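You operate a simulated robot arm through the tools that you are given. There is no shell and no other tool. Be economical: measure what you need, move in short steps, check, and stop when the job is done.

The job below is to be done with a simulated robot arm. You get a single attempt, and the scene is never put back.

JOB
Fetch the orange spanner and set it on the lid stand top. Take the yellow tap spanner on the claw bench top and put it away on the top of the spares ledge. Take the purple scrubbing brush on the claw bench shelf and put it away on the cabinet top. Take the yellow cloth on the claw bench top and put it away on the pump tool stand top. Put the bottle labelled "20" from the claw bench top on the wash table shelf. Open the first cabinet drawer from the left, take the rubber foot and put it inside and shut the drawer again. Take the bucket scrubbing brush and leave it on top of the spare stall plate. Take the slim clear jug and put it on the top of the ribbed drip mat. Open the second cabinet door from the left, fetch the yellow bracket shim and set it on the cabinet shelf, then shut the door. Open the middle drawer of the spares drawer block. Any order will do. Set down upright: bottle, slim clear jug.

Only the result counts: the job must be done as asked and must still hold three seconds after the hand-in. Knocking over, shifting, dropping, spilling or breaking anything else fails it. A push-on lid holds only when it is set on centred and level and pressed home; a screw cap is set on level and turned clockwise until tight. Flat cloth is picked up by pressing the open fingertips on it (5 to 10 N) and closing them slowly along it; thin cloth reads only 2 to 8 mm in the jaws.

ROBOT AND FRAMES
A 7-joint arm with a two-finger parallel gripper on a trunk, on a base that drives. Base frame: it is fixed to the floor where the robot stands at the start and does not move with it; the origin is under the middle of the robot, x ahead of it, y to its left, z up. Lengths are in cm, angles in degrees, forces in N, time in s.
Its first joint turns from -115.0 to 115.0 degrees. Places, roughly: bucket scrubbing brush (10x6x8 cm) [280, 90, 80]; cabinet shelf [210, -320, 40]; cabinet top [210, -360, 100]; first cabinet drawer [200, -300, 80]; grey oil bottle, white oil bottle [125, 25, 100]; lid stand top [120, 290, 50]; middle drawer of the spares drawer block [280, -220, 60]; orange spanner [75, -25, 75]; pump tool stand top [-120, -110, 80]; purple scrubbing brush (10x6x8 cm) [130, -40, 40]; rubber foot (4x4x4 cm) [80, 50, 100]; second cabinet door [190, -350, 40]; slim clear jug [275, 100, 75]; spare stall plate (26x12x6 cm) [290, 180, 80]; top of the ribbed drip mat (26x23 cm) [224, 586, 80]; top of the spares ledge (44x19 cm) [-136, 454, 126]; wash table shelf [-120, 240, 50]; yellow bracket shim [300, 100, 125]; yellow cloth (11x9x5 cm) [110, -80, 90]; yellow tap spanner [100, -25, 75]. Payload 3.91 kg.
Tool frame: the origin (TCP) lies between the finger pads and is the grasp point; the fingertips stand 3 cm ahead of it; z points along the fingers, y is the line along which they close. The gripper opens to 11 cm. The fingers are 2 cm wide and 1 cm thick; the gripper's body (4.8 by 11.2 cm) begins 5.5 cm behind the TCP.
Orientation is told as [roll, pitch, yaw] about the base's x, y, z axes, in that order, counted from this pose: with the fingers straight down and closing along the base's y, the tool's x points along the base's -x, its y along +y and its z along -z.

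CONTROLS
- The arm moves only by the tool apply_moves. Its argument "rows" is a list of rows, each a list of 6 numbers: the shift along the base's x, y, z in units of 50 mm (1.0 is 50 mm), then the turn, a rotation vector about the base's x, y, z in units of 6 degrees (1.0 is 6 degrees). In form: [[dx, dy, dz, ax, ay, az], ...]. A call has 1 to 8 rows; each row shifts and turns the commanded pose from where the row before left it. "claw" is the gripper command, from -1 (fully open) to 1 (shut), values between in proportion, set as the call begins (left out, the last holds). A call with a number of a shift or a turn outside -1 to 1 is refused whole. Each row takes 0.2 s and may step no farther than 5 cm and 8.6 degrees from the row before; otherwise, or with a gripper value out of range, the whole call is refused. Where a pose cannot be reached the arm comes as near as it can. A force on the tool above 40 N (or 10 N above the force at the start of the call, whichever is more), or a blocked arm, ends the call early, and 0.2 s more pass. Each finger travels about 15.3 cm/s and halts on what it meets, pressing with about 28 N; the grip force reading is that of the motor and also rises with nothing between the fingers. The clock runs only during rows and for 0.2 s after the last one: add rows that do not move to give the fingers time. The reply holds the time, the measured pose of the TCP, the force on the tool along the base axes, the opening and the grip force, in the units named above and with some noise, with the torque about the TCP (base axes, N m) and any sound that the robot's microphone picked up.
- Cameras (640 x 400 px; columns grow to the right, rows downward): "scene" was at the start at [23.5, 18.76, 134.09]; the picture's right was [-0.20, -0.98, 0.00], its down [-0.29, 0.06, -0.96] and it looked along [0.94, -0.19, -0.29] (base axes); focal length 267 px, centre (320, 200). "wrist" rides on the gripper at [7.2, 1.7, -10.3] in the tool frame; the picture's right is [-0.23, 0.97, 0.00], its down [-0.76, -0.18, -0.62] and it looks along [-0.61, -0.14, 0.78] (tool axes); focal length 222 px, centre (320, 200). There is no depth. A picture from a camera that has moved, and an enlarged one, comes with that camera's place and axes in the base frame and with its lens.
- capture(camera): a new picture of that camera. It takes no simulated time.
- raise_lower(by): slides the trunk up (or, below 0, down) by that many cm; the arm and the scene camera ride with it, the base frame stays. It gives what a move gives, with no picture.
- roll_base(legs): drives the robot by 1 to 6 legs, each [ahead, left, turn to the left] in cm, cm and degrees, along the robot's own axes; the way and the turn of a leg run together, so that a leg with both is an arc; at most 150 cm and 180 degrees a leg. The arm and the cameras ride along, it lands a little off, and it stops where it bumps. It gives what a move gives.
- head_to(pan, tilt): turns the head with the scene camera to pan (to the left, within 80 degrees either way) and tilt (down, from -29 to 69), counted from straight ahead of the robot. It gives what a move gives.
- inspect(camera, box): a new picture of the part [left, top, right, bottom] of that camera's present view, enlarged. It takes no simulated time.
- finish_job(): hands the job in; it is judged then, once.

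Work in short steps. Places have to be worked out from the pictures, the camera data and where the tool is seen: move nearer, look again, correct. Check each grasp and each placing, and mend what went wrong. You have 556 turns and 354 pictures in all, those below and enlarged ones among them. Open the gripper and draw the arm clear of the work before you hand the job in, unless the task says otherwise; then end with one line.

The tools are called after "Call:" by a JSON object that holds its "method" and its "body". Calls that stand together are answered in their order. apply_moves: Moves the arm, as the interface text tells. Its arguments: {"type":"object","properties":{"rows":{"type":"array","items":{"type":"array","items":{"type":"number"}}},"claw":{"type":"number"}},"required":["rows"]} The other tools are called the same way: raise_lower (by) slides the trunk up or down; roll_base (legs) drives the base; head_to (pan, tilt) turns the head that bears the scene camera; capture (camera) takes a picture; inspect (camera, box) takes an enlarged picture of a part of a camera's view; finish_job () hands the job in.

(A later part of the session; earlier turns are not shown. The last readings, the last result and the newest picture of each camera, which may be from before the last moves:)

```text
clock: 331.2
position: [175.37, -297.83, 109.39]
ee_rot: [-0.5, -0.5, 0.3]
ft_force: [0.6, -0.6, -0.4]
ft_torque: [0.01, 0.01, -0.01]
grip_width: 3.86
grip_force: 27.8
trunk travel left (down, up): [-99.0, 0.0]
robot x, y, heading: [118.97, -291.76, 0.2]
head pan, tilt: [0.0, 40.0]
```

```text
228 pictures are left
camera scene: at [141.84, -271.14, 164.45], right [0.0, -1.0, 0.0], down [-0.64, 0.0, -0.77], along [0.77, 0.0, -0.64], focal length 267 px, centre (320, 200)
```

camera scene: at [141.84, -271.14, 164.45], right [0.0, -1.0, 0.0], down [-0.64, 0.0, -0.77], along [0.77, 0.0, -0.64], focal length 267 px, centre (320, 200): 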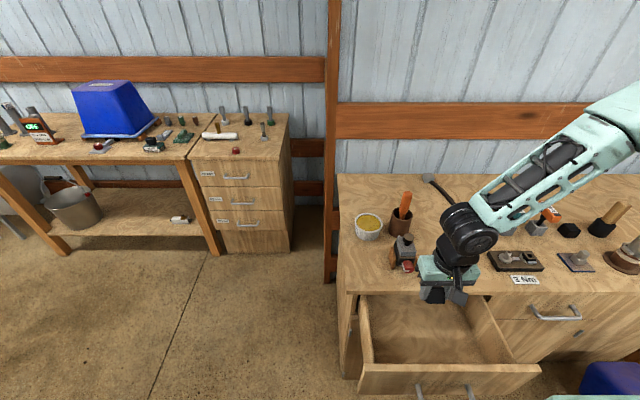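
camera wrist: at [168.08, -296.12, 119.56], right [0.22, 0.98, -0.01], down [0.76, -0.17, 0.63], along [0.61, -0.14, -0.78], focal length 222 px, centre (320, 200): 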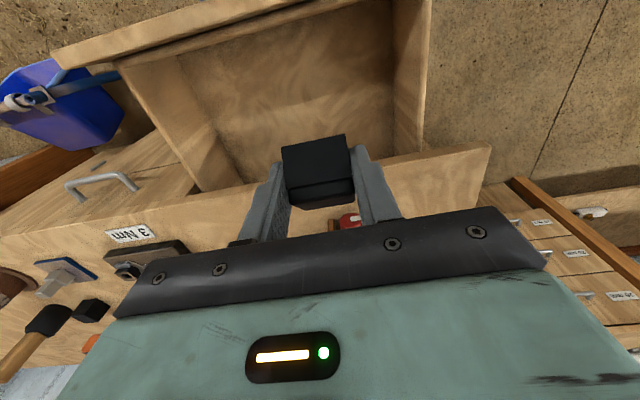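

Lower into the drawer: trunk −20, then small steps.

Call:
{"method": "apply_moves", "body": {"rows": [[-0.3, 0, 0, 0, 0, 0]]}}

Call:
{"method": "raise_lower", "body": {"by": -22}}

Call:
{"method": "capture", "body": {"camera": "wrist"}}

Call:
{"method": "capture", "body": {"camera": "scene"}}

```text
clock: 331.6
position: [173.65, -297.86, 109.37]
ee_rot: [-0.5, -0.4, 0.2]
ft_force: [0.1, 0.3, -0.2]
ft_torque: [-0.03, 0.02, -0.02]
grip_width: 3.87
grip_force: 28.1
trunk travel left (down, up): [-99.0, 0.0]
robot x, y, heading: [119.01, -291.96, 0.2]
head pan, tilt: [0.0, 40.0]
```

```text
clock: 333.9
position: [173.85, -297.74, 87.33]
ee_rot: [-0.5, -0.3, 0.3]
ft_force: [-0.3, 0.0, -0.7]
ft_torque: [-0.01, -0.01, -0.02]
grip_width: 3.86
grip_force: 27.7
trunk travel left (down, up): [-77.0, 22.0]
robot x, y, heading: [118.66, -291.42, 0.0]
head pan, tilt: [0.0, 40.0]
```

```text
227 pictures are left
camera wrist: at [166.54, -296.07, 97.53], right [0.22, 0.98, -0.01], down [0.76, -0.17, 0.63], along [0.61, -0.15, -0.78], focal length 222 px, centre (320, 200)
```

wrist: 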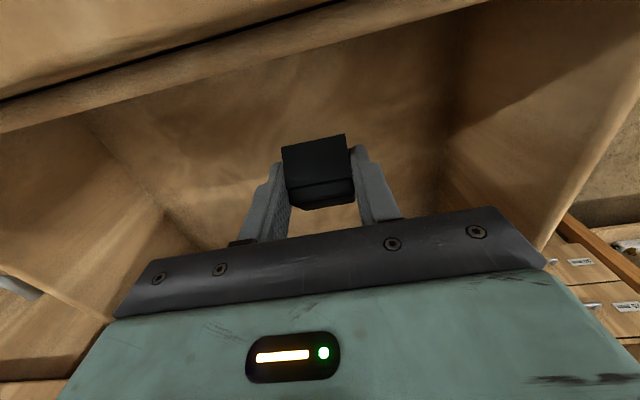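

```text
226 pictures are left
camera scene: at [141.83, -271.14, 142.46], right [0.0, -1.0, 0.0], down [-0.64, 0.0, -0.77], along [0.77, 0.0, -0.64], focal length 267 px, centre (320, 200)
```

scene: 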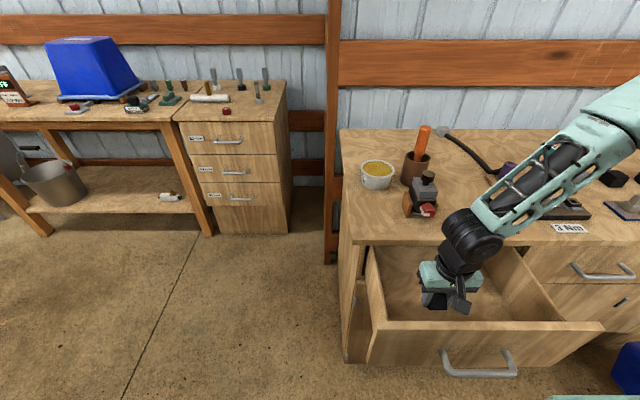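

Foot is within the drawer. Continue down in small steps to the bottom.

Call:
{"method": "apply_moves", "body": {"rows": [[0, 0, -0.3, 0, 0, 0], [0, 0, -0.3, 0, 0, 0]]}}

Call:
{"method": "apply_moves", "body": {"rows": [[0, 0, -0.2, 0, 0, 0], [0, 0, -0.2, 0, 0, 0]]}}

Call:
{"method": "capture", "body": {"camera": "wrist"}}

```text
clock: 334.5
position: [173.64, -297.79, 84.34]
ee_rot: [-0.5, -0.4, 0.3]
ft_force: [-0.2, -1.1, -0.8]
ft_torque: [-0.06, -0.03, -0.02]
grip_width: 3.88
grip_force: 27.6
trunk travel left (down, up): [-77.0, 22.0]
robot x, y, heading: [118.96, -291.49, 0.1]
head pan, tilt: [0.0, 40.0]
```

```text
clock: 335.1
position: [173.73, -297.61, 82.68]
ee_rot: [-0.3, -0.4, 0.4]
ft_force: [-1.1, -5.1, 22.1]
ft_torque: [0.76, 1.89, 0.52]
grip_width: 3.88
grip_force: 28.7
trunk travel left (down, up): [-77.0, 22.0]
robot x, y, heading: [118.99, -291.8, 0.0]
head pan, tilt: [0.0, 40.0]
stopped in row 2: the force on the tool passed its limit (the readings are from after the stop); the commanded pose is now the measured one
```

```text
225 pictures are left
camera wrist: at [166.45, -295.99, 93.01], right [0.22, 0.98, 0.0], down [0.76, -0.17, 0.63], along [0.61, -0.14, -0.78], focal length 222 px, centre (320, 200)
```

wrist: 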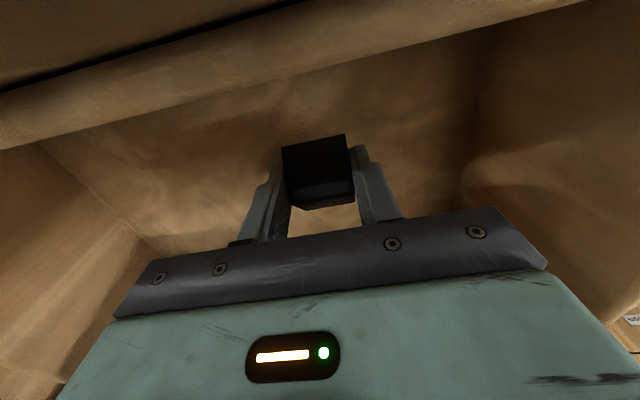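

The wrist camera touched the drawer's front rim (not the foot). Raise, shift 2.5 cm inward, and lower again.

Call:
{"method": "apply_moves", "body": {"rows": [[0, 0, 0.4, 0, 0, 0], [0.5, 0, 0, 0, 0, 0], [0, 0, -0.3, 0, 0, 0]]}}

Call:
{"method": "apply_moves", "body": {"rows": [[0, 0, -0.2, 0, 0, 0], [0, 0, -0.2, 0, 0, 0]]}}

Call:
{"method": "capture", "body": {"camera": "wrist"}}

Call:
{"method": "inspect", "body": {"camera": "scene", "box": [340, 200, 580, 350]}}

```text
clock: 335.9
position: [176.18, -297.74, 83.18]
ee_rot: [-0.4, -0.3, 0.4]
ft_force: [0.4, -0.3, 0.5]
ft_torque: [0.04, -0.02, 0.02]
grip_width: 3.86
grip_force: 28.4
trunk travel left (down, up): [-77.0, 22.0]
robot x, y, heading: [119.09, -291.51, 0.3]
head pan, tilt: [0.0, 40.0]
```

```text
clock: 336.6
position: [176.34, -297.71, 81.19]
ee_rot: [-0.5, -0.5, 0.4]
ft_force: [-0.5, -0.4, -0.2]
ft_torque: [0.01, -0.01, 0.03]
grip_width: 3.86
grip_force: 28.1
trunk travel left (down, up): [-77.0, 22.0]
robot x, y, heading: [119.27, -291.86, 0.4]
head pan, tilt: [0.0, 40.0]
```

```text
224 pictures are left
camera wrist: at [169.08, -296.05, 91.36], right [0.22, 0.98, 0.0], down [0.76, -0.17, 0.63], along [0.61, -0.14, -0.78], focal length 222 px, centre (320, 200)
```

wrist: 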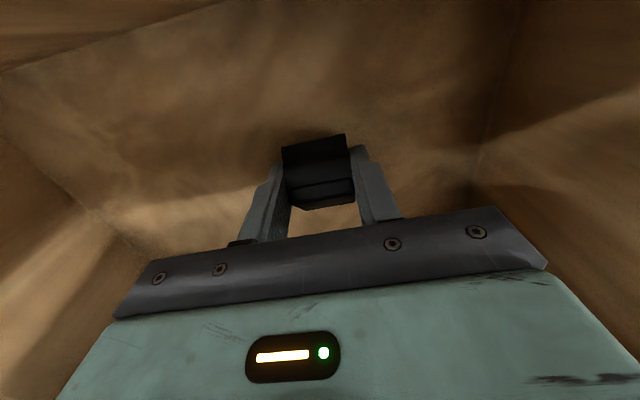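

```text
2.67 times, centred on (460, 275) of scene
camera zoom: at [141.83, -271.14, 142.46], right [0.0, -1.0, 0.0], down [-0.64, 0.0, -0.77], along [0.77, 0.0, -0.64], focal length 712 px, centre (-53, 0)
```

zoom: 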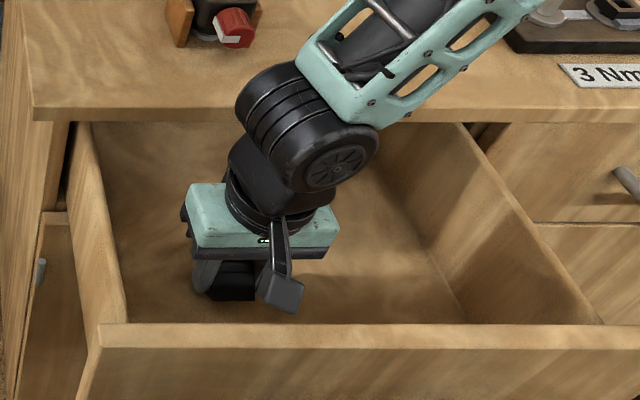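

Call:
{"method": "apply_moves", "body": {"rows": [[0, 0, -0.2, 0, 0, 0], [0, 0, -0.15, 0, 0, 0]]}}

Call:
{"method": "apply_moves", "body": {"rows": [[0, 0, -0.15, 0, 0, 0], [0, 0, -0.15, 0, 0, 0]]}}

```text
clock: 337.2
position: [176.59, -297.69, 79.95]
ee_rot: [-0.3, -1.0, 0.4]
ft_force: [0.4, -3.3, 28.7]
ft_torque: [-0.11, -0.26, -0.01]
grip_width: 3.86
grip_force: 27.9
trunk travel left (down, up): [-77.0, 22.0]
robot x, y, heading: [119.11, -291.85, -0.1]
head pan, tilt: [0.0, 40.0]
stopped in row 2: the force on the tool passed its limit (the readings are from after the stop); the commanded pose is now the measured one
```

```text
clock: 337.4
position: [176.67, -297.68, 79.92]
ee_rot: [-0.4, -1.1, 0.5]
ft_force: [-1.3, -2.5, 21.5]
ft_torque: [0.02, -0.18, -0.04]
grip_width: 3.84
grip_force: 28.0
trunk travel left (down, up): [-77.0, 22.0]
robot x, y, heading: [118.71, -291.73, 0.3]
head pan, tilt: [0.0, 40.0]
stopped in row 1: the force on the tool passed its limit (the readings are from after the stop); the commanded pose is now the measured one
```

Foot touches the drawer bottom. Release and withdraw upward.

Call:
{"method": "apply_moves", "body": {"rows": [[0, 0, 0, 0, 0, 0], [0, 0, 0, 0, 0, 0]], "claw": 0.05}}

Call:
{"method": "raise_lower", "body": {"by": 22}}

Call:
{"method": "capture", "body": {"camera": "wrist"}}

```text
clock: 338.0
position: [176.52, -297.57, 79.69]
ee_rot: [-0.4, -1.0, 0.5]
ft_force: [-0.3, 0.0, -0.1]
ft_torque: [0.0, -0.01, -0.02]
grip_width: 5.22
grip_force: 0.1
trunk travel left (down, up): [-77.0, 22.0]
robot x, y, heading: [119.06, -291.84, 0.0]
head pan, tilt: [0.0, 40.0]
```

```text
clock: 340.4
position: [176.55, -297.7, 101.77]
ee_rot: [-0.4, -1.0, 0.4]
ft_force: [0.2, 0.0, 0.0]
ft_torque: [0.01, 0.01, 0.01]
grip_width: 5.24
grip_force: 0.2
trunk travel left (down, up): [-99.0, 0.0]
robot x, y, heading: [118.87, -291.66, 0.3]
head pan, tilt: [0.0, 40.0]
```

```text
222 pictures are left
camera wrist: at [169.3, -296.01, 111.94], right [0.22, 0.98, 0.0], down [0.75, -0.17, 0.64], along [0.62, -0.14, -0.77], focal length 222 px, centre (320, 200)
```

wrist: 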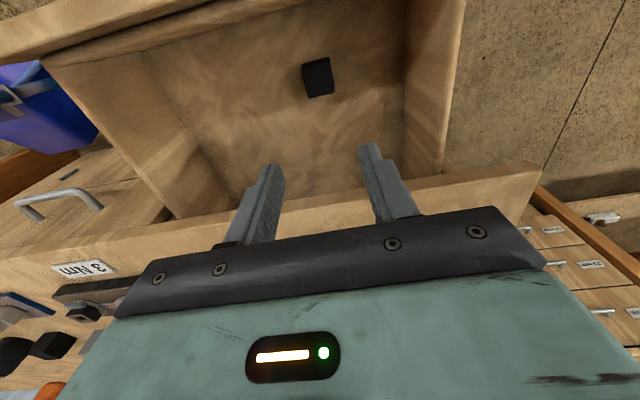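

The foot lies in the drawer. Now back off, tilt the closed fingers forward and push the drawer shut.

Call:
{"method": "roll_base", "body": {"legs": [[-24, 0, 0]]}}

Call:
{"method": "apply_moves", "body": {"rows": [[0.1, -0.2, 0, 0, -1, 0], [0.1, -0.2, 0, 0, -1, 0], [0.1, -0.2, 0, 0, -1, 0], [0.1, -0.2, 0, 0, -1, 0], [0.1, -0.2, 0, 0, -1, 0], [0, 0, 0, 0, -1, 0], [0, 0, 0, 0, -1, 0]], "claw": 1}}

Call:
{"method": "raise_lower", "body": {"by": -16}}

Call:
{"method": "capture", "body": {"camera": "wrist"}}

Call:
{"method": "capture", "body": {"camera": "scene"}}

```text
clock: 342.1
position: [152.6, -297.59, 101.8]
ee_rot: [-0.4, -0.8, 0.7]
ft_force: [-0.2, 0.1, 0.9]
ft_torque: [0.02, -0.01, 0.0]
grip_width: 5.24
grip_force: 0.0
trunk travel left (down, up): [-99.0, 0.0]
robot x, y, heading: [94.95, -292.0, 0.3]
head pan, tilt: [0.0, 40.0]
```

```text
clock: 343.7
position: [155.0, -302.55, 101.76]
ee_rot: [-0.8, -34.0, 0.7]
ft_force: [-0.3, 0.9, -0.2]
ft_torque: [0.0, 0.02, -0.01]
grip_width: 0.01
grip_force: 28.0
out of reach, approached as far as the arm can: row 6, 7
trunk travel left (down, up): [-99.0, 0.0]
robot x, y, heading: [94.94, -291.71, 0.1]
head pan, tilt: [0.0, 40.0]
```

```text
clock: 345.6
position: [155.0, -302.45, 85.68]
ee_rot: [-0.8, -33.9, 0.7]
ft_force: [0.5, 0.2, 0.4]
ft_torque: [0.01, 0.0, -0.02]
grip_width: 0.0
grip_force: 28.2
trunk travel left (down, up): [-83.0, 16.0]
robot x, y, heading: [94.71, -292.01, 0.3]
head pan, tilt: [0.0, 40.0]
```

```text
221 pictures are left
camera wrist: at [143.31, -300.87, 90.23], right [0.18, 0.98, 0.12], down [0.28, -0.17, 0.94], along [0.94, -0.14, -0.31], focal length 222 px, centre (320, 200)
```

wrist: 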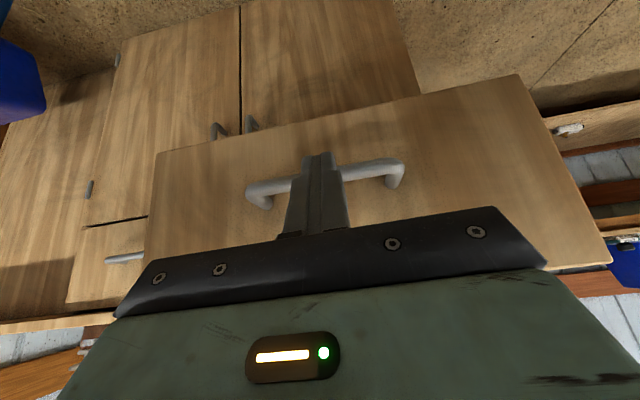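

```text
220 pictures are left
camera scene: at [117.64, -271.16, 148.46], right [0.0, -1.0, 0.0], down [-0.64, 0.0, -0.77], along [0.77, 0.0, -0.64], focal length 267 px, centre (320, 200)
```

scene: 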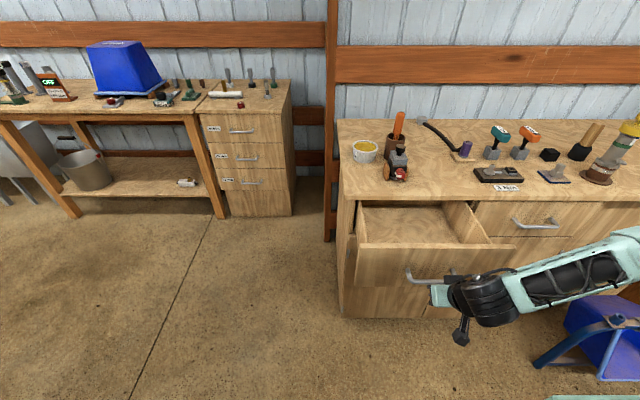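

Tips just above the bar level; raise 1.2 cm and drive ahead to push.

Call:
{"method": "apply_moves", "body": {"rows": [[0, 0, 0.25, 0, 0, 0]]}}

Call:
{"method": "roll_base", "body": {"legs": [[15, 0, 0]]}}

Call:
{"method": "capture", "body": {"camera": "scene"}}

```text
clock: 346.0
position: [154.95, -302.58, 86.97]
ee_rot: [-0.8, -34.0, 0.7]
ft_force: [-0.6, -0.7, 0.3]
ft_torque: [-0.01, 0.0, 0.01]
grip_width: 0.03
grip_force: 27.8
trunk travel left (down, up): [-83.0, 16.0]
robot x, y, heading: [95.04, -291.94, 0.1]
head pan, tilt: [0.0, 40.0]
```

```text
clock: 347.3
position: [169.71, -302.42, 86.98]
ee_rot: [-0.9, -34.0, 0.9]
ft_force: [0.1, 1.0, -0.2]
ft_torque: [0.02, -0.02, 0.03]
grip_width: 0.0
grip_force: 28.0
trunk travel left (down, up): [-83.0, 16.0]
robot x, y, heading: [109.43, -291.7, 0.4]
head pan, tilt: [0.0, 40.0]
```

```text
219 pictures are left
camera scene: at [132.34, -271.01, 148.45], right [0.01, -1.0, 0.0], down [-0.64, 0.0, -0.77], along [0.77, 0.01, -0.64], focal length 267 px, centre (320, 200)
```

scene: 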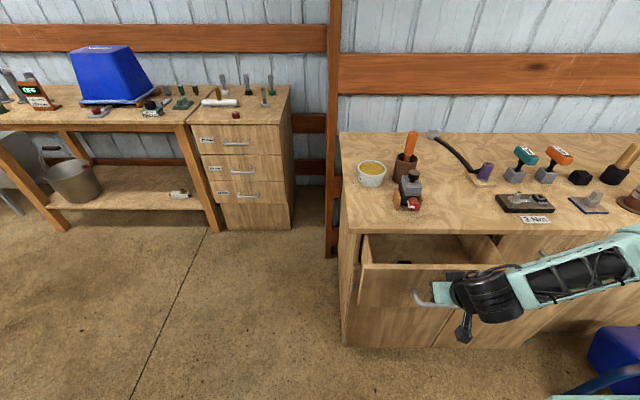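

Drawer is closing. Push the rest, 14 cm more.

Call:
{"method": "roll_base", "body": {"legs": [[14, 0, 0]]}}

Call:
{"method": "apply_moves", "body": {"rows": [[0.4, 0, 0, 0, 0, 0], [0.3, 0, 0, 0, 0, 0]]}}

Call:
{"method": "capture", "body": {"camera": "scene"}}

```text
clock: 348.8
position: [183.34, -302.08, 86.81]
ee_rot: [-0.7, -33.6, 1.0]
ft_force: [-1.0, -0.4, 0.5]
ft_torque: [0.03, 0.02, 0.01]
grip_width: 0.0
grip_force: 27.9
trunk travel left (down, up): [-83.0, 16.0]
robot x, y, heading: [123.6, -291.8, 0.6]
head pan, tilt: [0.0, 40.0]
stopped in leg 1: the force on the tool passed its limit (the readings are from after the stop); the commanded pose is now the measured one
```

```text
clock: 349.1
position: [183.17, -301.94, 86.76]
ee_rot: [-0.3, -32.5, 0.8]
ft_force: [-16.6, -1.1, 5.6]
ft_torque: [0.05, -1.22, -0.29]
grip_width: 0.01
grip_force: 28.1
trunk travel left (down, up): [-83.0, 16.0]
robot x, y, heading: [123.4, -291.94, 0.6]
head pan, tilt: [0.0, 40.0]
stopped in row 1: the force on the tool passed its limit (the readings are from after the stop); the commanded pose is now the measured one
```

```text
218 pictures are left
camera scene: at [146.0, -270.89, 148.48], right [0.01, -1.0, 0.0], down [-0.64, -0.01, -0.77], along [0.77, 0.01, -0.64], focal length 267 px, centre (320, 200)
```

scene: 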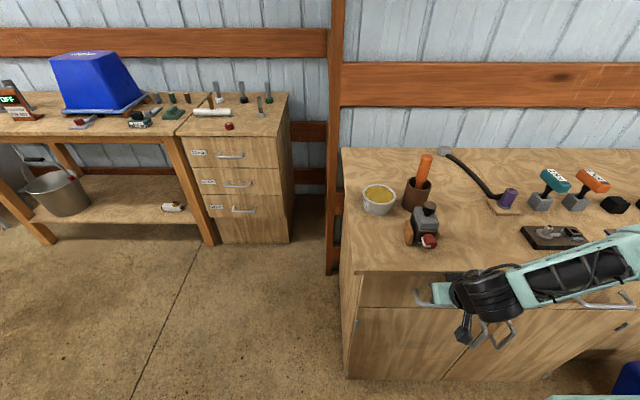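

The palm seems to have met the top's edge. Back off and inspect whether the drawer is flush.

Call:
{"method": "apply_moves", "body": {"rows": [[-0.6, 0, 0, 0, 0, 0], [-0.6, 0, 0, 0, 0, 0]]}}

Call:
{"method": "roll_base", "body": {"legs": [[-15, 0, 0]]}}

Call:
{"method": "capture", "body": {"camera": "scene"}}

Call:
{"method": "inspect", "body": {"camera": "scene", "box": [330, 180, 570, 330]}}

Call:
{"method": "capture", "body": {"camera": "wrist"}}

```text
clock: 349.7
position: [180.54, -302.11, 86.97]
ee_rot: [-0.5, -32.6, 0.9]
ft_force: [0.7, 0.9, 0.3]
ft_torque: [0.02, -0.01, -0.02]
grip_width: 0.0
grip_force: 28.1
out of reach, approached as far as the arm can: row 2
trunk travel left (down, up): [-83.0, 16.0]
robot x, y, heading: [123.37, -291.91, 0.4]
head pan, tilt: [0.0, 40.0]
```

```text
clock: 351.1
position: [165.57, -302.09, 86.81]
ee_rot: [-0.5, -32.5, 0.9]
ft_force: [0.5, 0.3, 0.4]
ft_torque: [0.01, 0.02, 0.03]
grip_width: 0.0
grip_force: 27.7
trunk travel left (down, up): [-83.0, 16.0]
robot x, y, heading: [108.12, -292.07, 0.6]
head pan, tilt: [0.0, 40.0]
```

```text
217 pictures are left
camera scene: at [131.1, -271.01, 148.45], right [0.01, -1.0, 0.0], down [-0.64, -0.01, -0.77], along [0.77, 0.01, -0.64], focal length 267 px, centre (320, 200)
```

scene: 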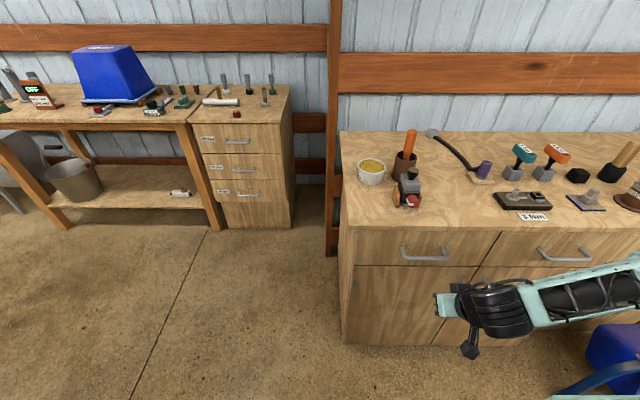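

```text
2.67 times, centred on (450, 255) of scene
camera zoom: at [131.1, -271.01, 148.45], right [0.01, -1.0, 0.0], down [-0.64, -0.01, -0.77], along [0.77, 0.01, -0.64], focal length 712 px, centre (-27, 53)
```

zoom: 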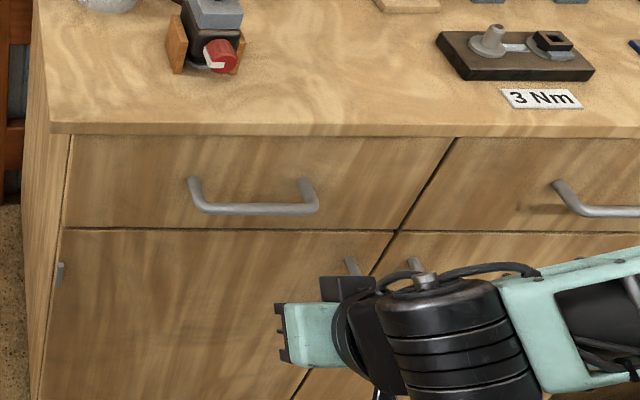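

```text
215 pictures are left
camera wrist: at [153.83, -300.63, 91.67], right [0.18, 0.98, 0.12], down [0.31, -0.17, 0.94], along [0.93, -0.13, -0.33], focal length 222 px, centre (320, 200)
```

wrist: 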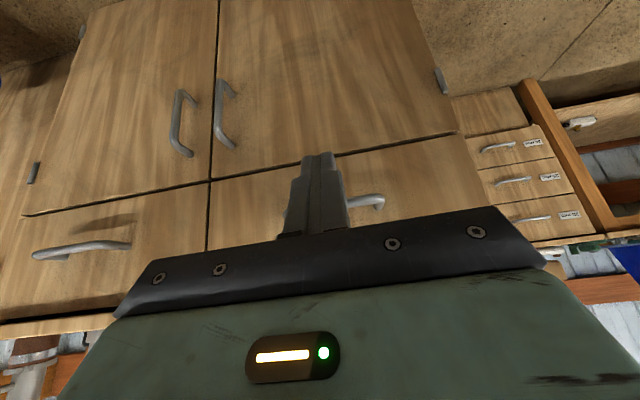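

It looks flush, but I'll give one more press lower down, on the handle bar itself, to ensure it's shut.

Call:
{"method": "apply_moves", "body": {"rows": [[0, 0, -0.5, 0, 0, 0], [0, 0, -0.4, 0, 0, 0]]}}

Call:
{"method": "roll_base", "body": {"legs": [[15, 0, 0]]}}

Call:
{"method": "apply_moves", "body": {"rows": [[0.3, 0, 0, 0, 0, 0], [0.3, 0, 0, 0, 0, 0]]}}

Call:
{"method": "inspect", "body": {"camera": "scene", "box": [330, 200, 570, 350]}}

```text
clock: 351.7
position: [165.43, -302.22, 86.91]
ee_rot: [-0.5, -32.6, 0.9]
ft_force: [0.2, 0.8, 0.3]
ft_torque: [-0.01, 0.0, 0.0]
grip_width: 0.0
grip_force: 28.2
out of reach, approached as far as the arm can: row 1, 2
trunk travel left (down, up): [-83.0, 16.0]
robot x, y, heading: [108.4, -291.61, 0.5]
head pan, tilt: [0.0, 40.0]
```

```text
clock: 353.0
position: [180.27, -302.19, 86.9]
ee_rot: [-0.5, -32.8, 0.8]
ft_force: [1.2, -0.3, 0.1]
ft_torque: [0.02, 0.02, 0.0]
grip_width: 0.01
grip_force: 27.8
trunk travel left (down, up): [-83.0, 16.0]
robot x, y, heading: [123.49, -291.7, 0.4]
head pan, tilt: [0.0, 40.0]
```

```text
clock: 353.6
position: [183.26, -302.13, 87.01]
ee_rot: [-0.5, -32.5, 0.9]
ft_force: [-9.0, -1.1, 1.7]
ft_torque: [0.09, -0.73, -0.13]
grip_width: 0.01
grip_force: 27.5
trunk travel left (down, up): [-83.0, 16.0]
robot x, y, heading: [123.47, -291.58, 0.4]
head pan, tilt: [0.0, 40.0]
```

```text
2.67 times, centred on (450, 275) of scene
camera zoom: at [145.91, -270.91, 148.47], right [0.01, -1.0, 0.0], down [-0.64, 0.0, -0.77], along [0.77, 0.01, -0.64], focal length 712 px, centre (-27, 0)
```

zoom: 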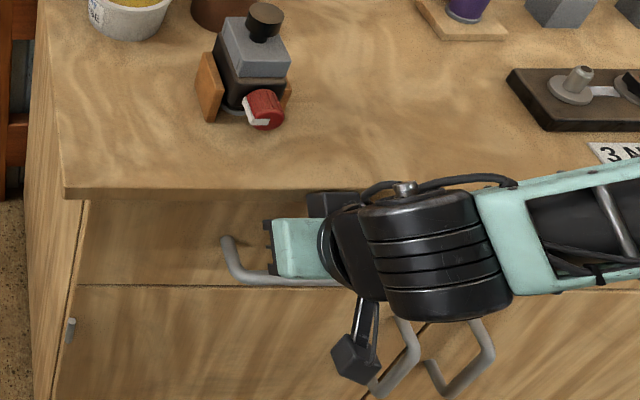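

The arm couldn't lower; use the trunk for that.

Call:
{"method": "roll_base", "body": {"legs": [[-8, 0, 0]]}}

Call:
{"method": "raise_lower", "body": {"by": -5.5}}

Call:
{"method": "roll_base", "body": {"legs": [[8, 0, 0]]}}

Call:
{"method": "apply_moves", "body": {"rows": [[0.3, 0, 0, 0, 0, 0], [0.3, 0, 0, 0, 0, 0]]}}

Call:
{"method": "inspect", "body": {"camera": "scene", "box": [330, 200, 570, 350]}}

```text
clock: 354.7
position: [175.28, -302.23, 86.9]
ee_rot: [-0.5, -32.6, 0.7]
ft_force: [0.6, -0.3, 0.2]
ft_torque: [0.02, -0.02, 0.03]
grip_width: 0.0
grip_force: 27.4
trunk travel left (down, up): [-83.0, 16.0]
robot x, y, heading: [115.27, -292.09, 0.6]
head pan, tilt: [0.0, 40.0]
```

```text
clock: 355.6
position: [175.39, -302.16, 81.47]
ee_rot: [-0.4, -32.6, 0.6]
ft_force: [0.0, 0.5, 0.1]
ft_torque: [-0.01, -0.01, -0.02]
grip_width: 0.0
grip_force: 28.1
trunk travel left (down, up): [-77.5, 21.5]
robot x, y, heading: [115.23, -291.74, 0.3]
head pan, tilt: [0.0, 40.0]
```

```text
clock: 356.7
position: [180.96, -301.98, 81.12]
ee_rot: [-0.2, -31.2, 0.7]
ft_force: [0.2, 0.4, -0.9]
ft_torque: [0.03, 0.02, 0.0]
grip_width: 0.0
grip_force: 27.9
trunk travel left (down, up): [-77.5, 21.5]
robot x, y, heading: [122.01, -292.03, 0.4]
head pan, tilt: [0.0, 40.0]
stopped in leg 1: the force on the tool passed its limit (the readings are from after the stop); the commanded pose is now the measured one
```

```text
clock: 357.1
position: [181.18, -302.11, 80.68]
ee_rot: [-0.2, -30.4, 0.7]
ft_force: [-1.5, -0.1, -2.7]
ft_torque: [0.04, -0.05, -0.02]
grip_width: 0.03
grip_force: 28.1
trunk travel left (down, up): [-77.5, 21.5]
robot x, y, heading: [121.79, -291.61, 0.2]
head pan, tilt: [0.0, 40.0]
stopped in row 1: the force on the tool passed its limit (the readings are from after the stop); the commanded pose is now the measured one
```

```text
2.67 times, centred on (450, 275) of scene
camera zoom: at [144.52, -271.0, 142.95], right [0.0, -1.0, 0.0], down [-0.64, 0.0, -0.77], along [0.77, 0.0, -0.64], focal length 712 px, centre (-27, 0)
```

zoom: 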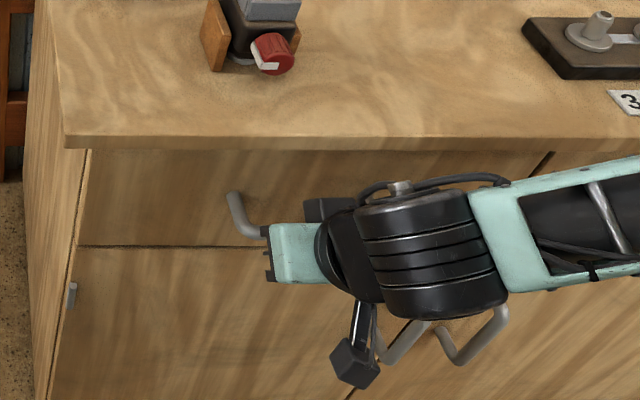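

The bar is fully home — drawer shut. Next, the spares drawer block: back off, raise, and drive to face it.

Call:
{"method": "roll_base", "body": {"legs": [[-22, 0, 0], [0, 70, 0]]}}

Call:
{"method": "raise_lower", "body": {"by": 15}}

Call:
{"method": "roll_base", "body": {"legs": [[70, 0, 0]]}}

Call:
{"method": "head_to", "body": {"pan": 0, "tilt": 45}}

Call:
{"method": "capture", "body": {"camera": "scene"}}

```text
clock: 361.4
position: [161.34, -248.55, 80.62]
ee_rot: [-0.2, -30.3, 5.8]
ft_force: [0.6, 0.9, 0.3]
ft_torque: [0.02, 0.02, -0.03]
grip_width: 0.0
grip_force: 28.2
trunk travel left (down, up): [-77.5, 21.5]
robot x, y, heading: [101.13, -243.63, 5.5]
head pan, tilt: [0.0, 40.0]
stopped in leg 2: the robot was blocked; the commanded pose is now the measured one
```

```text
clock: 363.2
position: [161.32, -248.48, 95.67]
ee_rot: [-0.1, -30.3, 5.8]
ft_force: [-0.2, 0.8, 0.0]
ft_torque: [-0.01, 0.0, 0.0]
grip_width: 0.01
grip_force: 27.7
trunk travel left (down, up): [-92.5, 6.5]
robot x, y, heading: [101.39, -243.31, 5.7]
head pan, tilt: [0.0, 40.0]
```

```text
clock: 367.0
position: [230.77, -242.65, 95.66]
ee_rot: [-0.2, -30.2, 5.4]
ft_force: [-0.3, 0.4, 0.4]
ft_torque: [0.01, 0.0, 0.01]
grip_width: 0.0
grip_force: 27.7
trunk travel left (down, up): [-92.5, 6.5]
robot x, y, heading: [170.61, -237.3, 5.0]
head pan, tilt: [0.0, 40.0]
```

```text
clock: 367.7
position: [230.87, -242.65, 95.71]
ee_rot: [-0.2, -30.2, 5.4]
ft_force: [-0.4, -0.1, 0.0]
ft_torque: [-0.01, 0.01, 0.01]
grip_width: 0.0
grip_force: 27.5
trunk travel left (down, up): [-92.5, 6.5]
robot x, y, heading: [170.34, -237.4, 4.7]
head pan, tilt: [0.0, 45.0]
```

```text
212 pictures are left
camera scene: at [191.28, -214.7, 157.23], right [0.09, -1.0, 0.0], down [-0.7, -0.06, -0.71], along [0.7, 0.06, -0.71], focal length 267 px, centre (320, 200)
```

scene: 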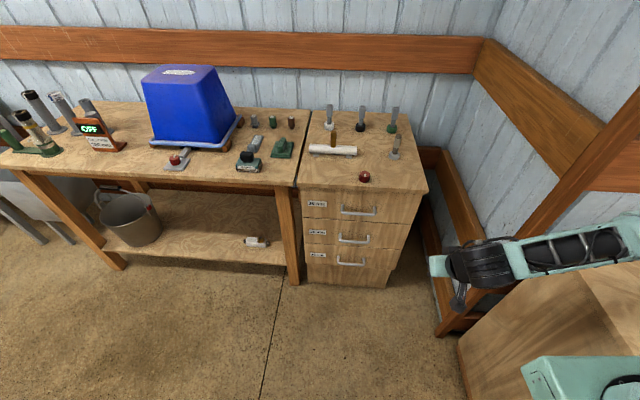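

The block's middle drawer handle is roughly (263,-224,60). Drive nearer, straighten, and take a second view.

Call:
{"method": "roll_base", "body": {"legs": [[20, 12, -5]]}}

Call:
{"method": "capture", "body": {"camera": "scene"}}

Call:
{"method": "capture", "body": {"camera": "wrist"}}

```text
clock: 369.4
position: [249.48, -234.84, 95.72]
ee_rot: [-0.2, -30.4, 0.6]
ft_force: [0.3, -0.1, 0.8]
ft_torque: [-0.01, -0.03, -0.01]
grip_width: 0.0
grip_force: 27.9
trunk travel left (down, up): [-92.5, 6.5]
robot x, y, heading: [189.9, -224.21, -0.0]
head pan, tilt: [0.0, 45.0]
```

```text
211 pictures are left
camera scene: at [212.47, -203.6, 157.23], right [0.0, -1.0, 0.0], down [-0.71, 0.0, -0.71], along [0.71, 0.0, -0.71], focal length 267 px, centre (320, 200)
```

scene: 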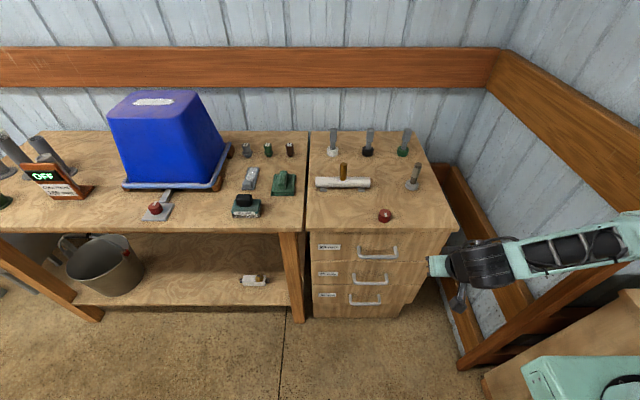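

```text
210 pictures are left
camera wrist: at [238.07, -233.23, 100.94], right [0.19, 0.98, 0.11], down [0.34, -0.17, 0.92], along [0.92, -0.14, -0.37], focal length 222 px, centre (320, 200)
```

wrist: 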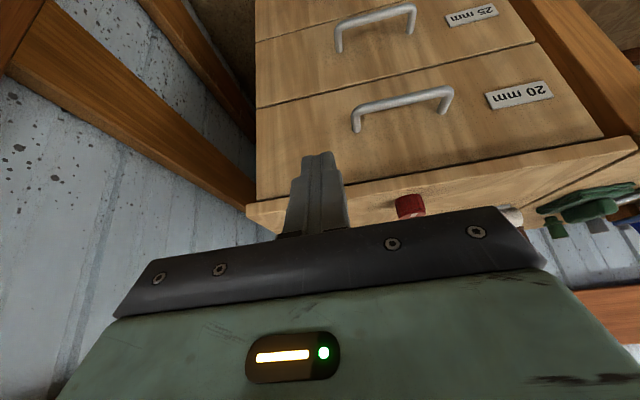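

Middle handle bar ≈(264.9,-223.3,59). I'll use a flatter tool (65° tilt) rolled 90°, to stay clear of the top handle.

Call:
{"method": "apply_moves", "body": {"rows": [[-0.2, 0.4, 0, 0, -1, 0], [-0.2, 0.4, 0, 0, -1, 0], [-0.2, 0.3, 0, 0, -1, 0], [-0.2, 0, 0, 0, -1, 0], [0, 0, 0, 0, -1, 0], [0, 0, 0, 0, -0.8, 0]]}}

Call:
{"method": "apply_moves", "body": {"rows": [[0, 0, 0, -0.906, 0, 0.423], [0, 0, 0, -0.906, 0, 0.423], [0, 0, 0, -0.906, 0, 0.423], [0, 0, 0, -0.906, 0, 0.423], [0, 0, 0, -0.906, 0, 0.423], [0, 0, 0, -0.906, 0, 0.423], [0, 0, 0, -0.906, 0, 0.423], [0, 0, 0, -0.906, 0, 0.423]]}}

Call:
{"method": "apply_moves", "body": {"rows": [[0, 0, 0, -0.906, 0, 0.423], [0, 0, 0, -0.906, 0, 0.423], [0, 0, 0, -0.906, 0, 0.423], [0, 0, 0, -0.906, 0, 0.423], [0, 0, 0, -0.906, 0, 0.423], [0, 0, 0, -0.906, 0, 0.423], [0, 0, 0, -0.906, 0, 0.423]], "claw": 0.45}}

Call:
{"method": "capture", "body": {"camera": "scene"}}

```text
clock: 370.8
position: [247.78, -227.26, 97.9]
ee_rot: [-3.3, -52.3, 3.2]
ft_force: [0.2, 0.4, -0.2]
ft_torque: [0.0, 0.01, -0.02]
grip_width: 0.0
grip_force: 27.9
out of reach, approached as far as the arm can: row 1, 2, 3, 4, 6
trunk travel left (down, up): [-92.5, 6.5]
robot x, y, heading: [189.87, -224.34, 0.2]
head pan, tilt: [0.0, 45.0]
```

```text
clock: 372.6
position: [247.76, -227.29, 97.82]
ee_rot: [-51.9, -28.2, 58.2]
ft_force: [0.6, -0.7, -0.2]
ft_torque: [0.01, 0.01, 0.03]
grip_width: 0.0
grip_force: 28.3
trunk travel left (down, up): [-92.5, 6.5]
robot x, y, heading: [189.9, -224.13, -0.1]
head pan, tilt: [0.0, 45.0]
```

```text
clock: 374.2
position: [247.79, -227.22, 97.74]
ee_rot: [-65.9, 7.3, 79.4]
ft_force: [1.0, -0.6, -0.2]
ft_torque: [0.0, 0.0, 0.03]
grip_width: 3.0
grip_force: 0.0
trunk travel left (down, up): [-92.5, 6.5]
robot x, y, heading: [189.99, -224.23, 0.2]
head pan, tilt: [0.0, 45.0]
```

```text
209 pictures are left
camera scene: at [212.49, -203.61, 157.23], right [0.0, -1.0, 0.0], down [-0.71, 0.0, -0.71], along [0.71, 0.0, -0.71], focal length 267 px, centre (320, 200)
```

scene: 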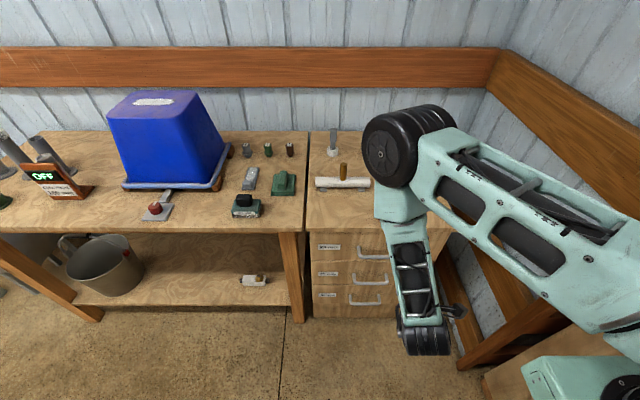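

The elbow folded forward; back the base 20 cm so the arm extends instead, and correct the yaw.

Call:
{"method": "roll_base", "body": {"legs": [[-22, 0, 0]]}}

Call:
{"method": "apply_moves", "body": {"rows": [[0.6, 0, 0, 0, 0, 1], [0.6, 0, 0, 0, 0, 1], [0.6, 0, 0, 0, 0, 0.3], [0.6, 0, -0.3, 0, 0, 0], [0.5, 0, -0.5, 0, 0, 0]]}}

Call:
{"method": "capture", "body": {"camera": "scene"}}

```text
clock: 375.9
position: [225.12, -227.28, 97.85]
ee_rot: [-65.7, 7.2, 79.3]
ft_force: [0.0, 0.8, 0.0]
ft_torque: [0.03, -0.04, 0.01]
grip_width: 3.01
grip_force: 0.0
trunk travel left (down, up): [-92.5, 6.5]
robot x, y, heading: [167.37, -224.27, 0.3]
head pan, tilt: [0.0, 45.0]
```

```text
clock: 377.1
position: [239.5, -227.28, 94.01]
ee_rot: [-65.7, 7.2, 93.1]
ft_force: [0.2, 1.0, -0.4]
ft_torque: [-0.02, 0.0, -0.02]
grip_width: 3.04
grip_force: 0.1
trunk travel left (down, up): [-92.5, 6.5]
robot x, y, heading: [167.28, -224.53, -0.1]
head pan, tilt: [0.0, 45.0]
```

```text
208 pictures are left
camera scene: at [189.79, -203.61, 157.24], right [0.0, -1.0, 0.0], down [-0.71, 0.0, -0.71], along [0.71, 0.0, -0.71], focal length 267 px, centre (320, 200)
```

scene: 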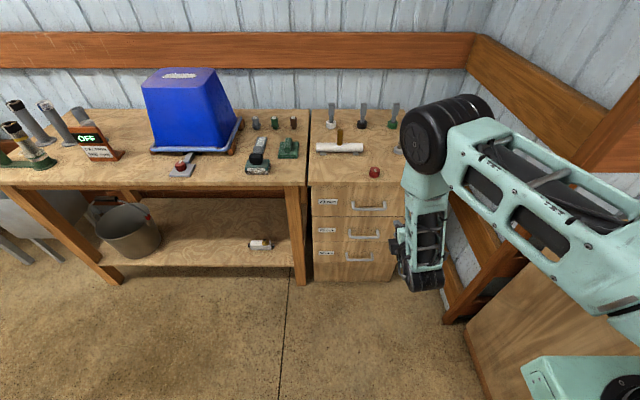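

Extend the arm further to see how the elbow straightens.

Call:
{"method": "apply_moves", "body": {"rows": [[0.6, 0.1, 0, 0, 0, 0], [0.6, 0.1, 0, 0, 0, 0], [0.5, 0.1, 0, 0, 0, 0], [0.4, 0.1, 0, 0, 0, 0]]}}

Call:
{"method": "capture", "body": {"camera": "scene"}}

```text
clock: 378.1
position: [250.12, -225.31, 93.72]
ee_rot: [-65.8, 7.2, 93.1]
ft_force: [-0.2, 0.8, 0.3]
ft_torque: [-0.01, 0.02, 0.02]
grip_width: 3.02
grip_force: 0.1
trunk travel left (down, up): [-92.5, 6.5]
robot x, y, heading: [167.44, -224.14, 0.2]
head pan, tilt: [0.0, 45.0]
```

```text
207 pictures are left
camera scene: at [189.82, -203.62, 157.23], right [0.0, -1.0, 0.0], down [-0.71, 0.0, -0.71], along [0.71, 0.0, -0.71], focal length 267 px, centre (320, 200)
```

scene: 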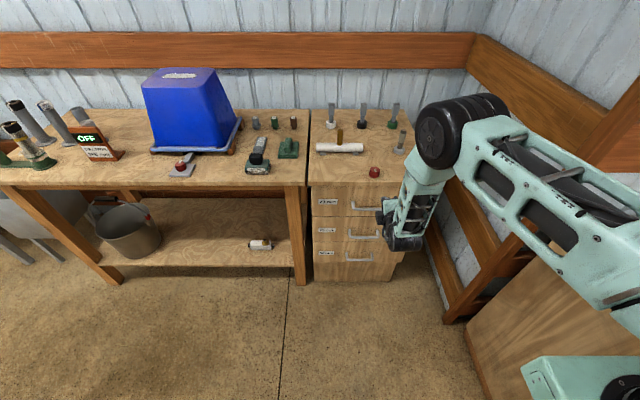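

Call:
{"method": "apply_moves", "body": {"rows": [[0.6, 0.1, 0, 0, 0, 0], [0.6, 0.1, 0, 0, 0, 0]]}}

Call:
{"method": "capture", "body": {"camera": "scene"}}

```text
clock: 378.7
position: [256.06, -224.29, 93.94]
ee_rot: [-65.6, 7.2, 93.1]
ft_force: [0.3, 0.1, -0.9]
ft_torque: [-0.01, -0.02, 0.02]
grip_width: 3.02
grip_force: 0.0
trunk travel left (down, up): [-92.5, 6.5]
robot x, y, heading: [166.83, -224.46, 0.2]
head pan, tilt: [0.0, 45.0]
```

```text
206 pictures are left
camera scene: at [189.81, -203.62, 157.23], right [0.0, -1.0, 0.0], down [-0.71, 0.0, -0.71], along [0.71, 0.0, -0.71], focal length 267 px, centre (320, 200)
```

scene: 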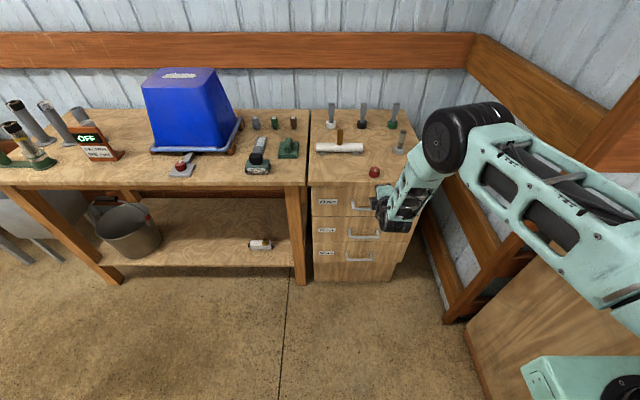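

The elbow swings toward the right-hand wall. Shift the base 18 cm left and bring the tool back right by the same amount.

Call:
{"method": "roll_base", "body": {"legs": [[0, 18, 0]]}}

Call:
{"method": "apply_moves", "body": {"rows": [[0, -0.6, 0, 0, 0, 0], [0, -0.6, 0, 0, 0, 0], [0, -0.6, 0, 0, 0, 0], [0, -0.6, 0, 0, 0, 0], [0, -0.6, 0, 0, 0, 0], [0, -0.5, 0, 0, 0, 0]]}}

Call:
{"method": "head_to", "body": {"pan": -25, "tilt": 35}}

Call:
{"method": "capture", "body": {"camera": "scene"}}

```text
clock: 380.2
position: [256.06, -206.38, 93.83]
ee_rot: [-65.8, 7.3, 93.1]
ft_force: [0.6, -0.4, -0.7]
ft_torque: [-0.02, 0.02, 0.02]
grip_width: 3.02
grip_force: 0.0
trunk travel left (down, up): [-92.5, 6.5]
robot x, y, heading: [167.37, -205.9, -0.0]
head pan, tilt: [0.0, 45.0]
```

```text
clock: 381.6
position: [256.12, -213.16, 93.9]
ee_rot: [-65.9, 7.2, 93.1]
ft_force: [0.6, -0.1, 0.8]
ft_torque: [0.02, -0.03, 0.02]
grip_width: 3.03
grip_force: 0.0
out of reach, approached as far as the arm can: row 3, 4, 5, 6
trunk travel left (down, up): [-92.5, 6.5]
robot x, y, heading: [167.28, -206.39, -0.0]
head pan, tilt: [0.0, 45.0]
```

```text
clock: 382.5
position: [256.07, -213.23, 93.99]
ee_rot: [-65.8, 7.3, 93.1]
ft_force: [-0.4, -0.2, -0.4]
ft_torque: [0.03, 0.0, -0.01]
grip_width: 3.04
grip_force: 0.0
trunk travel left (down, up): [-92.5, 6.5]
robot x, y, heading: [167.18, -205.97, 0.1]
head pan, tilt: [-25.0, 35.0]
```

```text
205 pictures are left
camera scene: at [189.67, -189.32, 158.71], right [-0.42, -0.91, 0.0], down [-0.52, 0.24, -0.82], along [0.74, -0.34, -0.57], focal length 267 px, centre (320, 200)
```

scene: 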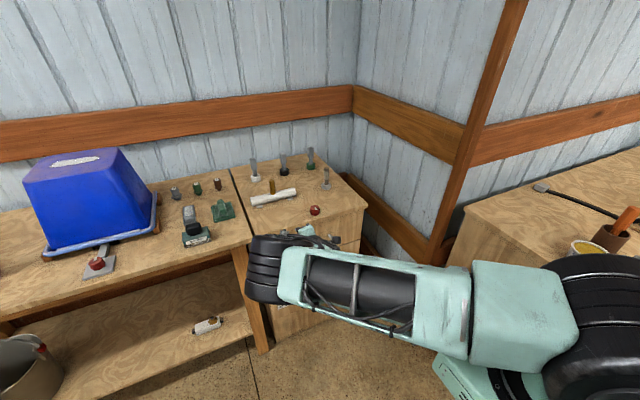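

Now the arm stretches with the elbow well back. Strafe 10 cm right to align and lower the trunk.

Call:
{"method": "roll_base", "body": {"legs": [[0, -10.5, 0]]}}

Call:
{"method": "raise_lower", "body": {"by": -32}}

Call:
{"method": "capture", "body": {"camera": "wrist"}}

Call:
{"method": "capture", "body": {"camera": "scene"}}

```text
clock: 383.7
position: [256.13, -223.92, 93.87]
ee_rot: [-65.8, 7.1, 92.9]
ft_force: [-0.3, 0.5, -0.2]
ft_torque: [-0.01, 0.01, -0.01]
grip_width: 3.04
grip_force: 0.1
trunk travel left (down, up): [-92.5, 6.5]
robot x, y, heading: [167.43, -216.47, 0.3]
head pan, tilt: [-25.0, 35.0]
```

```text
clock: 386.9
position: [256.14, -223.87, 61.88]
ee_rot: [-65.9, 7.3, 92.8]
ft_force: [-0.8, 0.2, 0.2]
ft_torque: [0.01, 0.06, -0.01]
grip_width: 3.02
grip_force: 0.0
trunk travel left (down, up): [-60.5, 38.5]
robot x, y, heading: [167.01, -216.79, -0.3]
head pan, tilt: [-25.0, 35.0]
```

```text
204 pictures are left
camera wrist: at [246.45, -231.32, 65.49], right [-0.4, 0.09, -0.91], down [-0.54, 0.78, 0.32], along [0.74, 0.62, -0.27], focal length 222 px, centre (320, 200)
```

wrist: 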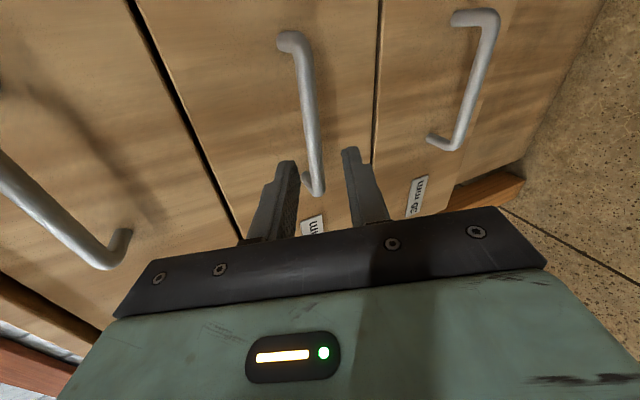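

```text
203 pictures are left
camera scene: at [189.7, -199.96, 126.71], right [-0.42, -0.91, 0.0], down [-0.52, 0.24, -0.82], along [0.74, -0.35, -0.57], focal length 267 px, centre (320, 200)
```

scene: 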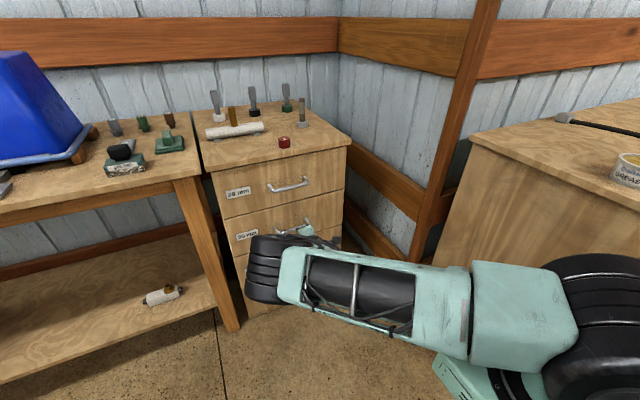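

The middle bar (y −230…−217.5, z≈59.3) is aligned between the fingers. Raise 1.3, advance 7.6 along the axis, and close.

Call:
{"method": "apply_moves", "body": {"rows": [[0, 0, 0.26, 0, 0, 0], [0.5, 0, -0.22, 0, 0, 0], [0.5, 0, -0.22, 0, 0, 0], [0.46, 0, -0.2, 0, 0, 0]]}}

Call:
{"method": "capture", "body": {"camera": "wrist"}}

```text
clock: 387.9
position: [263.42, -223.88, 58.87]
ee_rot: [-65.9, 7.2, 93.0]
ft_force: [0.7, 0.7, -0.4]
ft_torque: [0.04, 0.03, -0.01]
grip_width: 3.04
grip_force: 0.1
out of reach, approached as far as the arm can: row 1
trunk travel left (down, up): [-60.5, 38.5]
robot x, y, heading: [167.98, -217.1, 0.0]
head pan, tilt: [-25.0, 35.0]
```

```text
202 pictures are left
camera wrist: at [253.78, -231.2, 62.4], right [-0.4, 0.09, -0.91], down [-0.54, 0.78, 0.32], along [0.74, 0.62, -0.27], focal length 222 px, centre (320, 200)
```

wrist: 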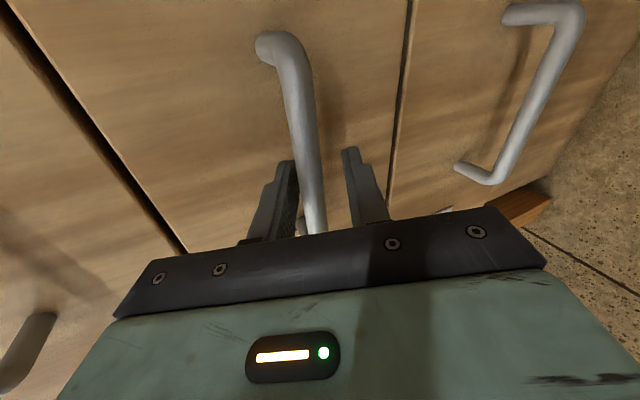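

Bar lies between the fingers. Close and pull back with the base.

Call:
{"method": "apply_moves", "body": {"rows": [[0, 0, 0, 0, 0, 0], [0, 0, 0, 0, 0, 0]], "claw": 1}}

Call:
{"method": "roll_base", "body": {"legs": [[-12, 0, 0]]}}

Call:
{"method": "capture", "body": {"camera": "scene"}}

```text
clock: 388.5
position: [263.65, -223.85, 59.32]
ee_rot: [-66.3, 7.2, 92.9]
ft_force: [2.3, 0.6, 24.6]
ft_torque: [1.02, -0.04, -0.39]
grip_width: 1.63
grip_force: 45.2
trunk travel left (down, up): [-60.5, 38.5]
robot x, y, heading: [167.31, -216.97, 0.0]
head pan, tilt: [-25.0, 35.0]
```

```text
clock: 389.7
position: [251.57, -223.77, 59.14]
ee_rot: [-66.3, 7.1, 93.0]
ft_force: [1.2, 3.5, 32.3]
ft_torque: [0.84, -0.03, -0.52]
grip_width: 1.66
grip_force: 45.1
trunk travel left (down, up): [-60.5, 38.5]
robot x, y, heading: [155.32, -216.96, 0.2]
head pan, tilt: [-25.0, 35.0]
```

```text
201 pictures are left
camera scene: at [177.63, -199.93, 126.74], right [-0.42, -0.91, 0.0], down [-0.52, 0.24, -0.82], along [0.74, -0.35, -0.57], focal length 267 px, centre (320, 200)
```

scene: 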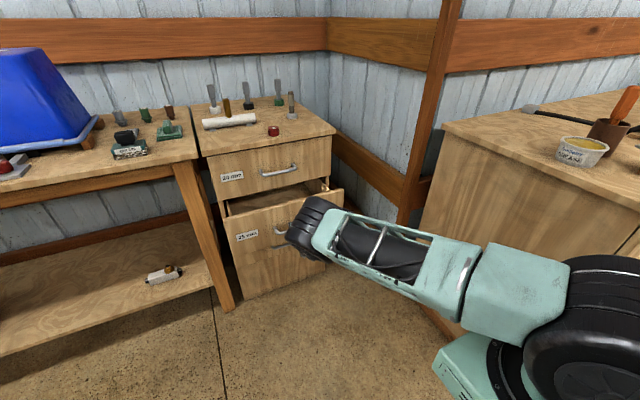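

The middle drawer ("25 mm") slides out. Pull 10 cm more, then release.

Call:
{"method": "roll_base", "body": {"legs": [[-10, 0, 0]]}}

Call:
{"method": "apply_moves", "body": {"rows": [[0, 0, 0, 0, 0, 0], [0, 0, 0, 0, 0, 0]], "claw": 0.35}}

Call:
{"method": "roll_base", "body": {"legs": [[-12, 0, 0]]}}

Call:
{"method": "capture", "body": {"camera": "scene"}}

```text
clock: 390.9
position: [241.63, -223.64, 59.23]
ee_rot: [-66.3, 7.0, 93.0]
ft_force: [1.6, -3.3, 13.0]
ft_torque: [0.86, -0.02, -0.49]
grip_width: 1.6
grip_force: 45.1
trunk travel left (down, up): [-60.5, 38.5]
robot x, y, heading: [145.56, -216.97, -0.1]
head pan, tilt: [-25.0, 35.0]
```

```text
clock: 391.5
position: [241.65, -223.75, 59.13]
ee_rot: [-66.3, 7.1, 93.0]
ft_force: [-0.1, -0.5, -0.8]
ft_torque: [0.01, -0.01, 0.03]
grip_width: 3.57
grip_force: 0.0
trunk travel left (down, up): [-60.5, 38.5]
robot x, y, heading: [145.25, -216.8, -0.2]
head pan, tilt: [-25.0, 35.0]
```

```text
clock: 392.7
position: [230.33, -223.84, 59.26]
ee_rot: [-66.3, 7.1, 92.7]
ft_force: [8.0, -2.8, 11.6]
ft_torque: [0.16, -0.37, -0.2]
grip_width: 4.24
grip_force: 6.9
trunk travel left (down, up): [-60.5, 38.5]
robot x, y, heading: [133.55, -216.47, -0.4]
head pan, tilt: [-25.0, 35.0]
```

```text
200 pictures are left
camera scene: at [156.99, -199.89, 126.73], right [-0.43, -0.9, 0.0], down [-0.52, 0.25, -0.82], along [0.74, -0.35, -0.58], focal length 267 px, centre (320, 200)
```

scene: 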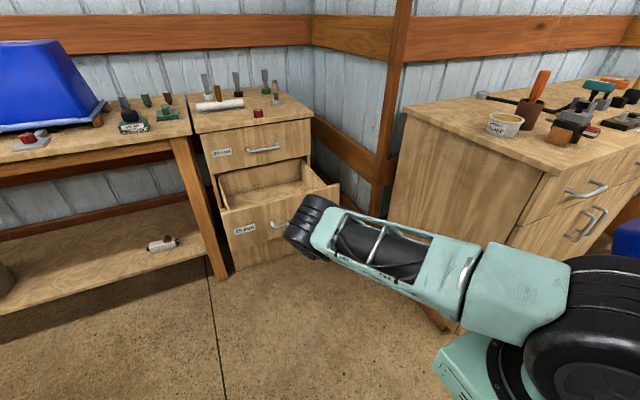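

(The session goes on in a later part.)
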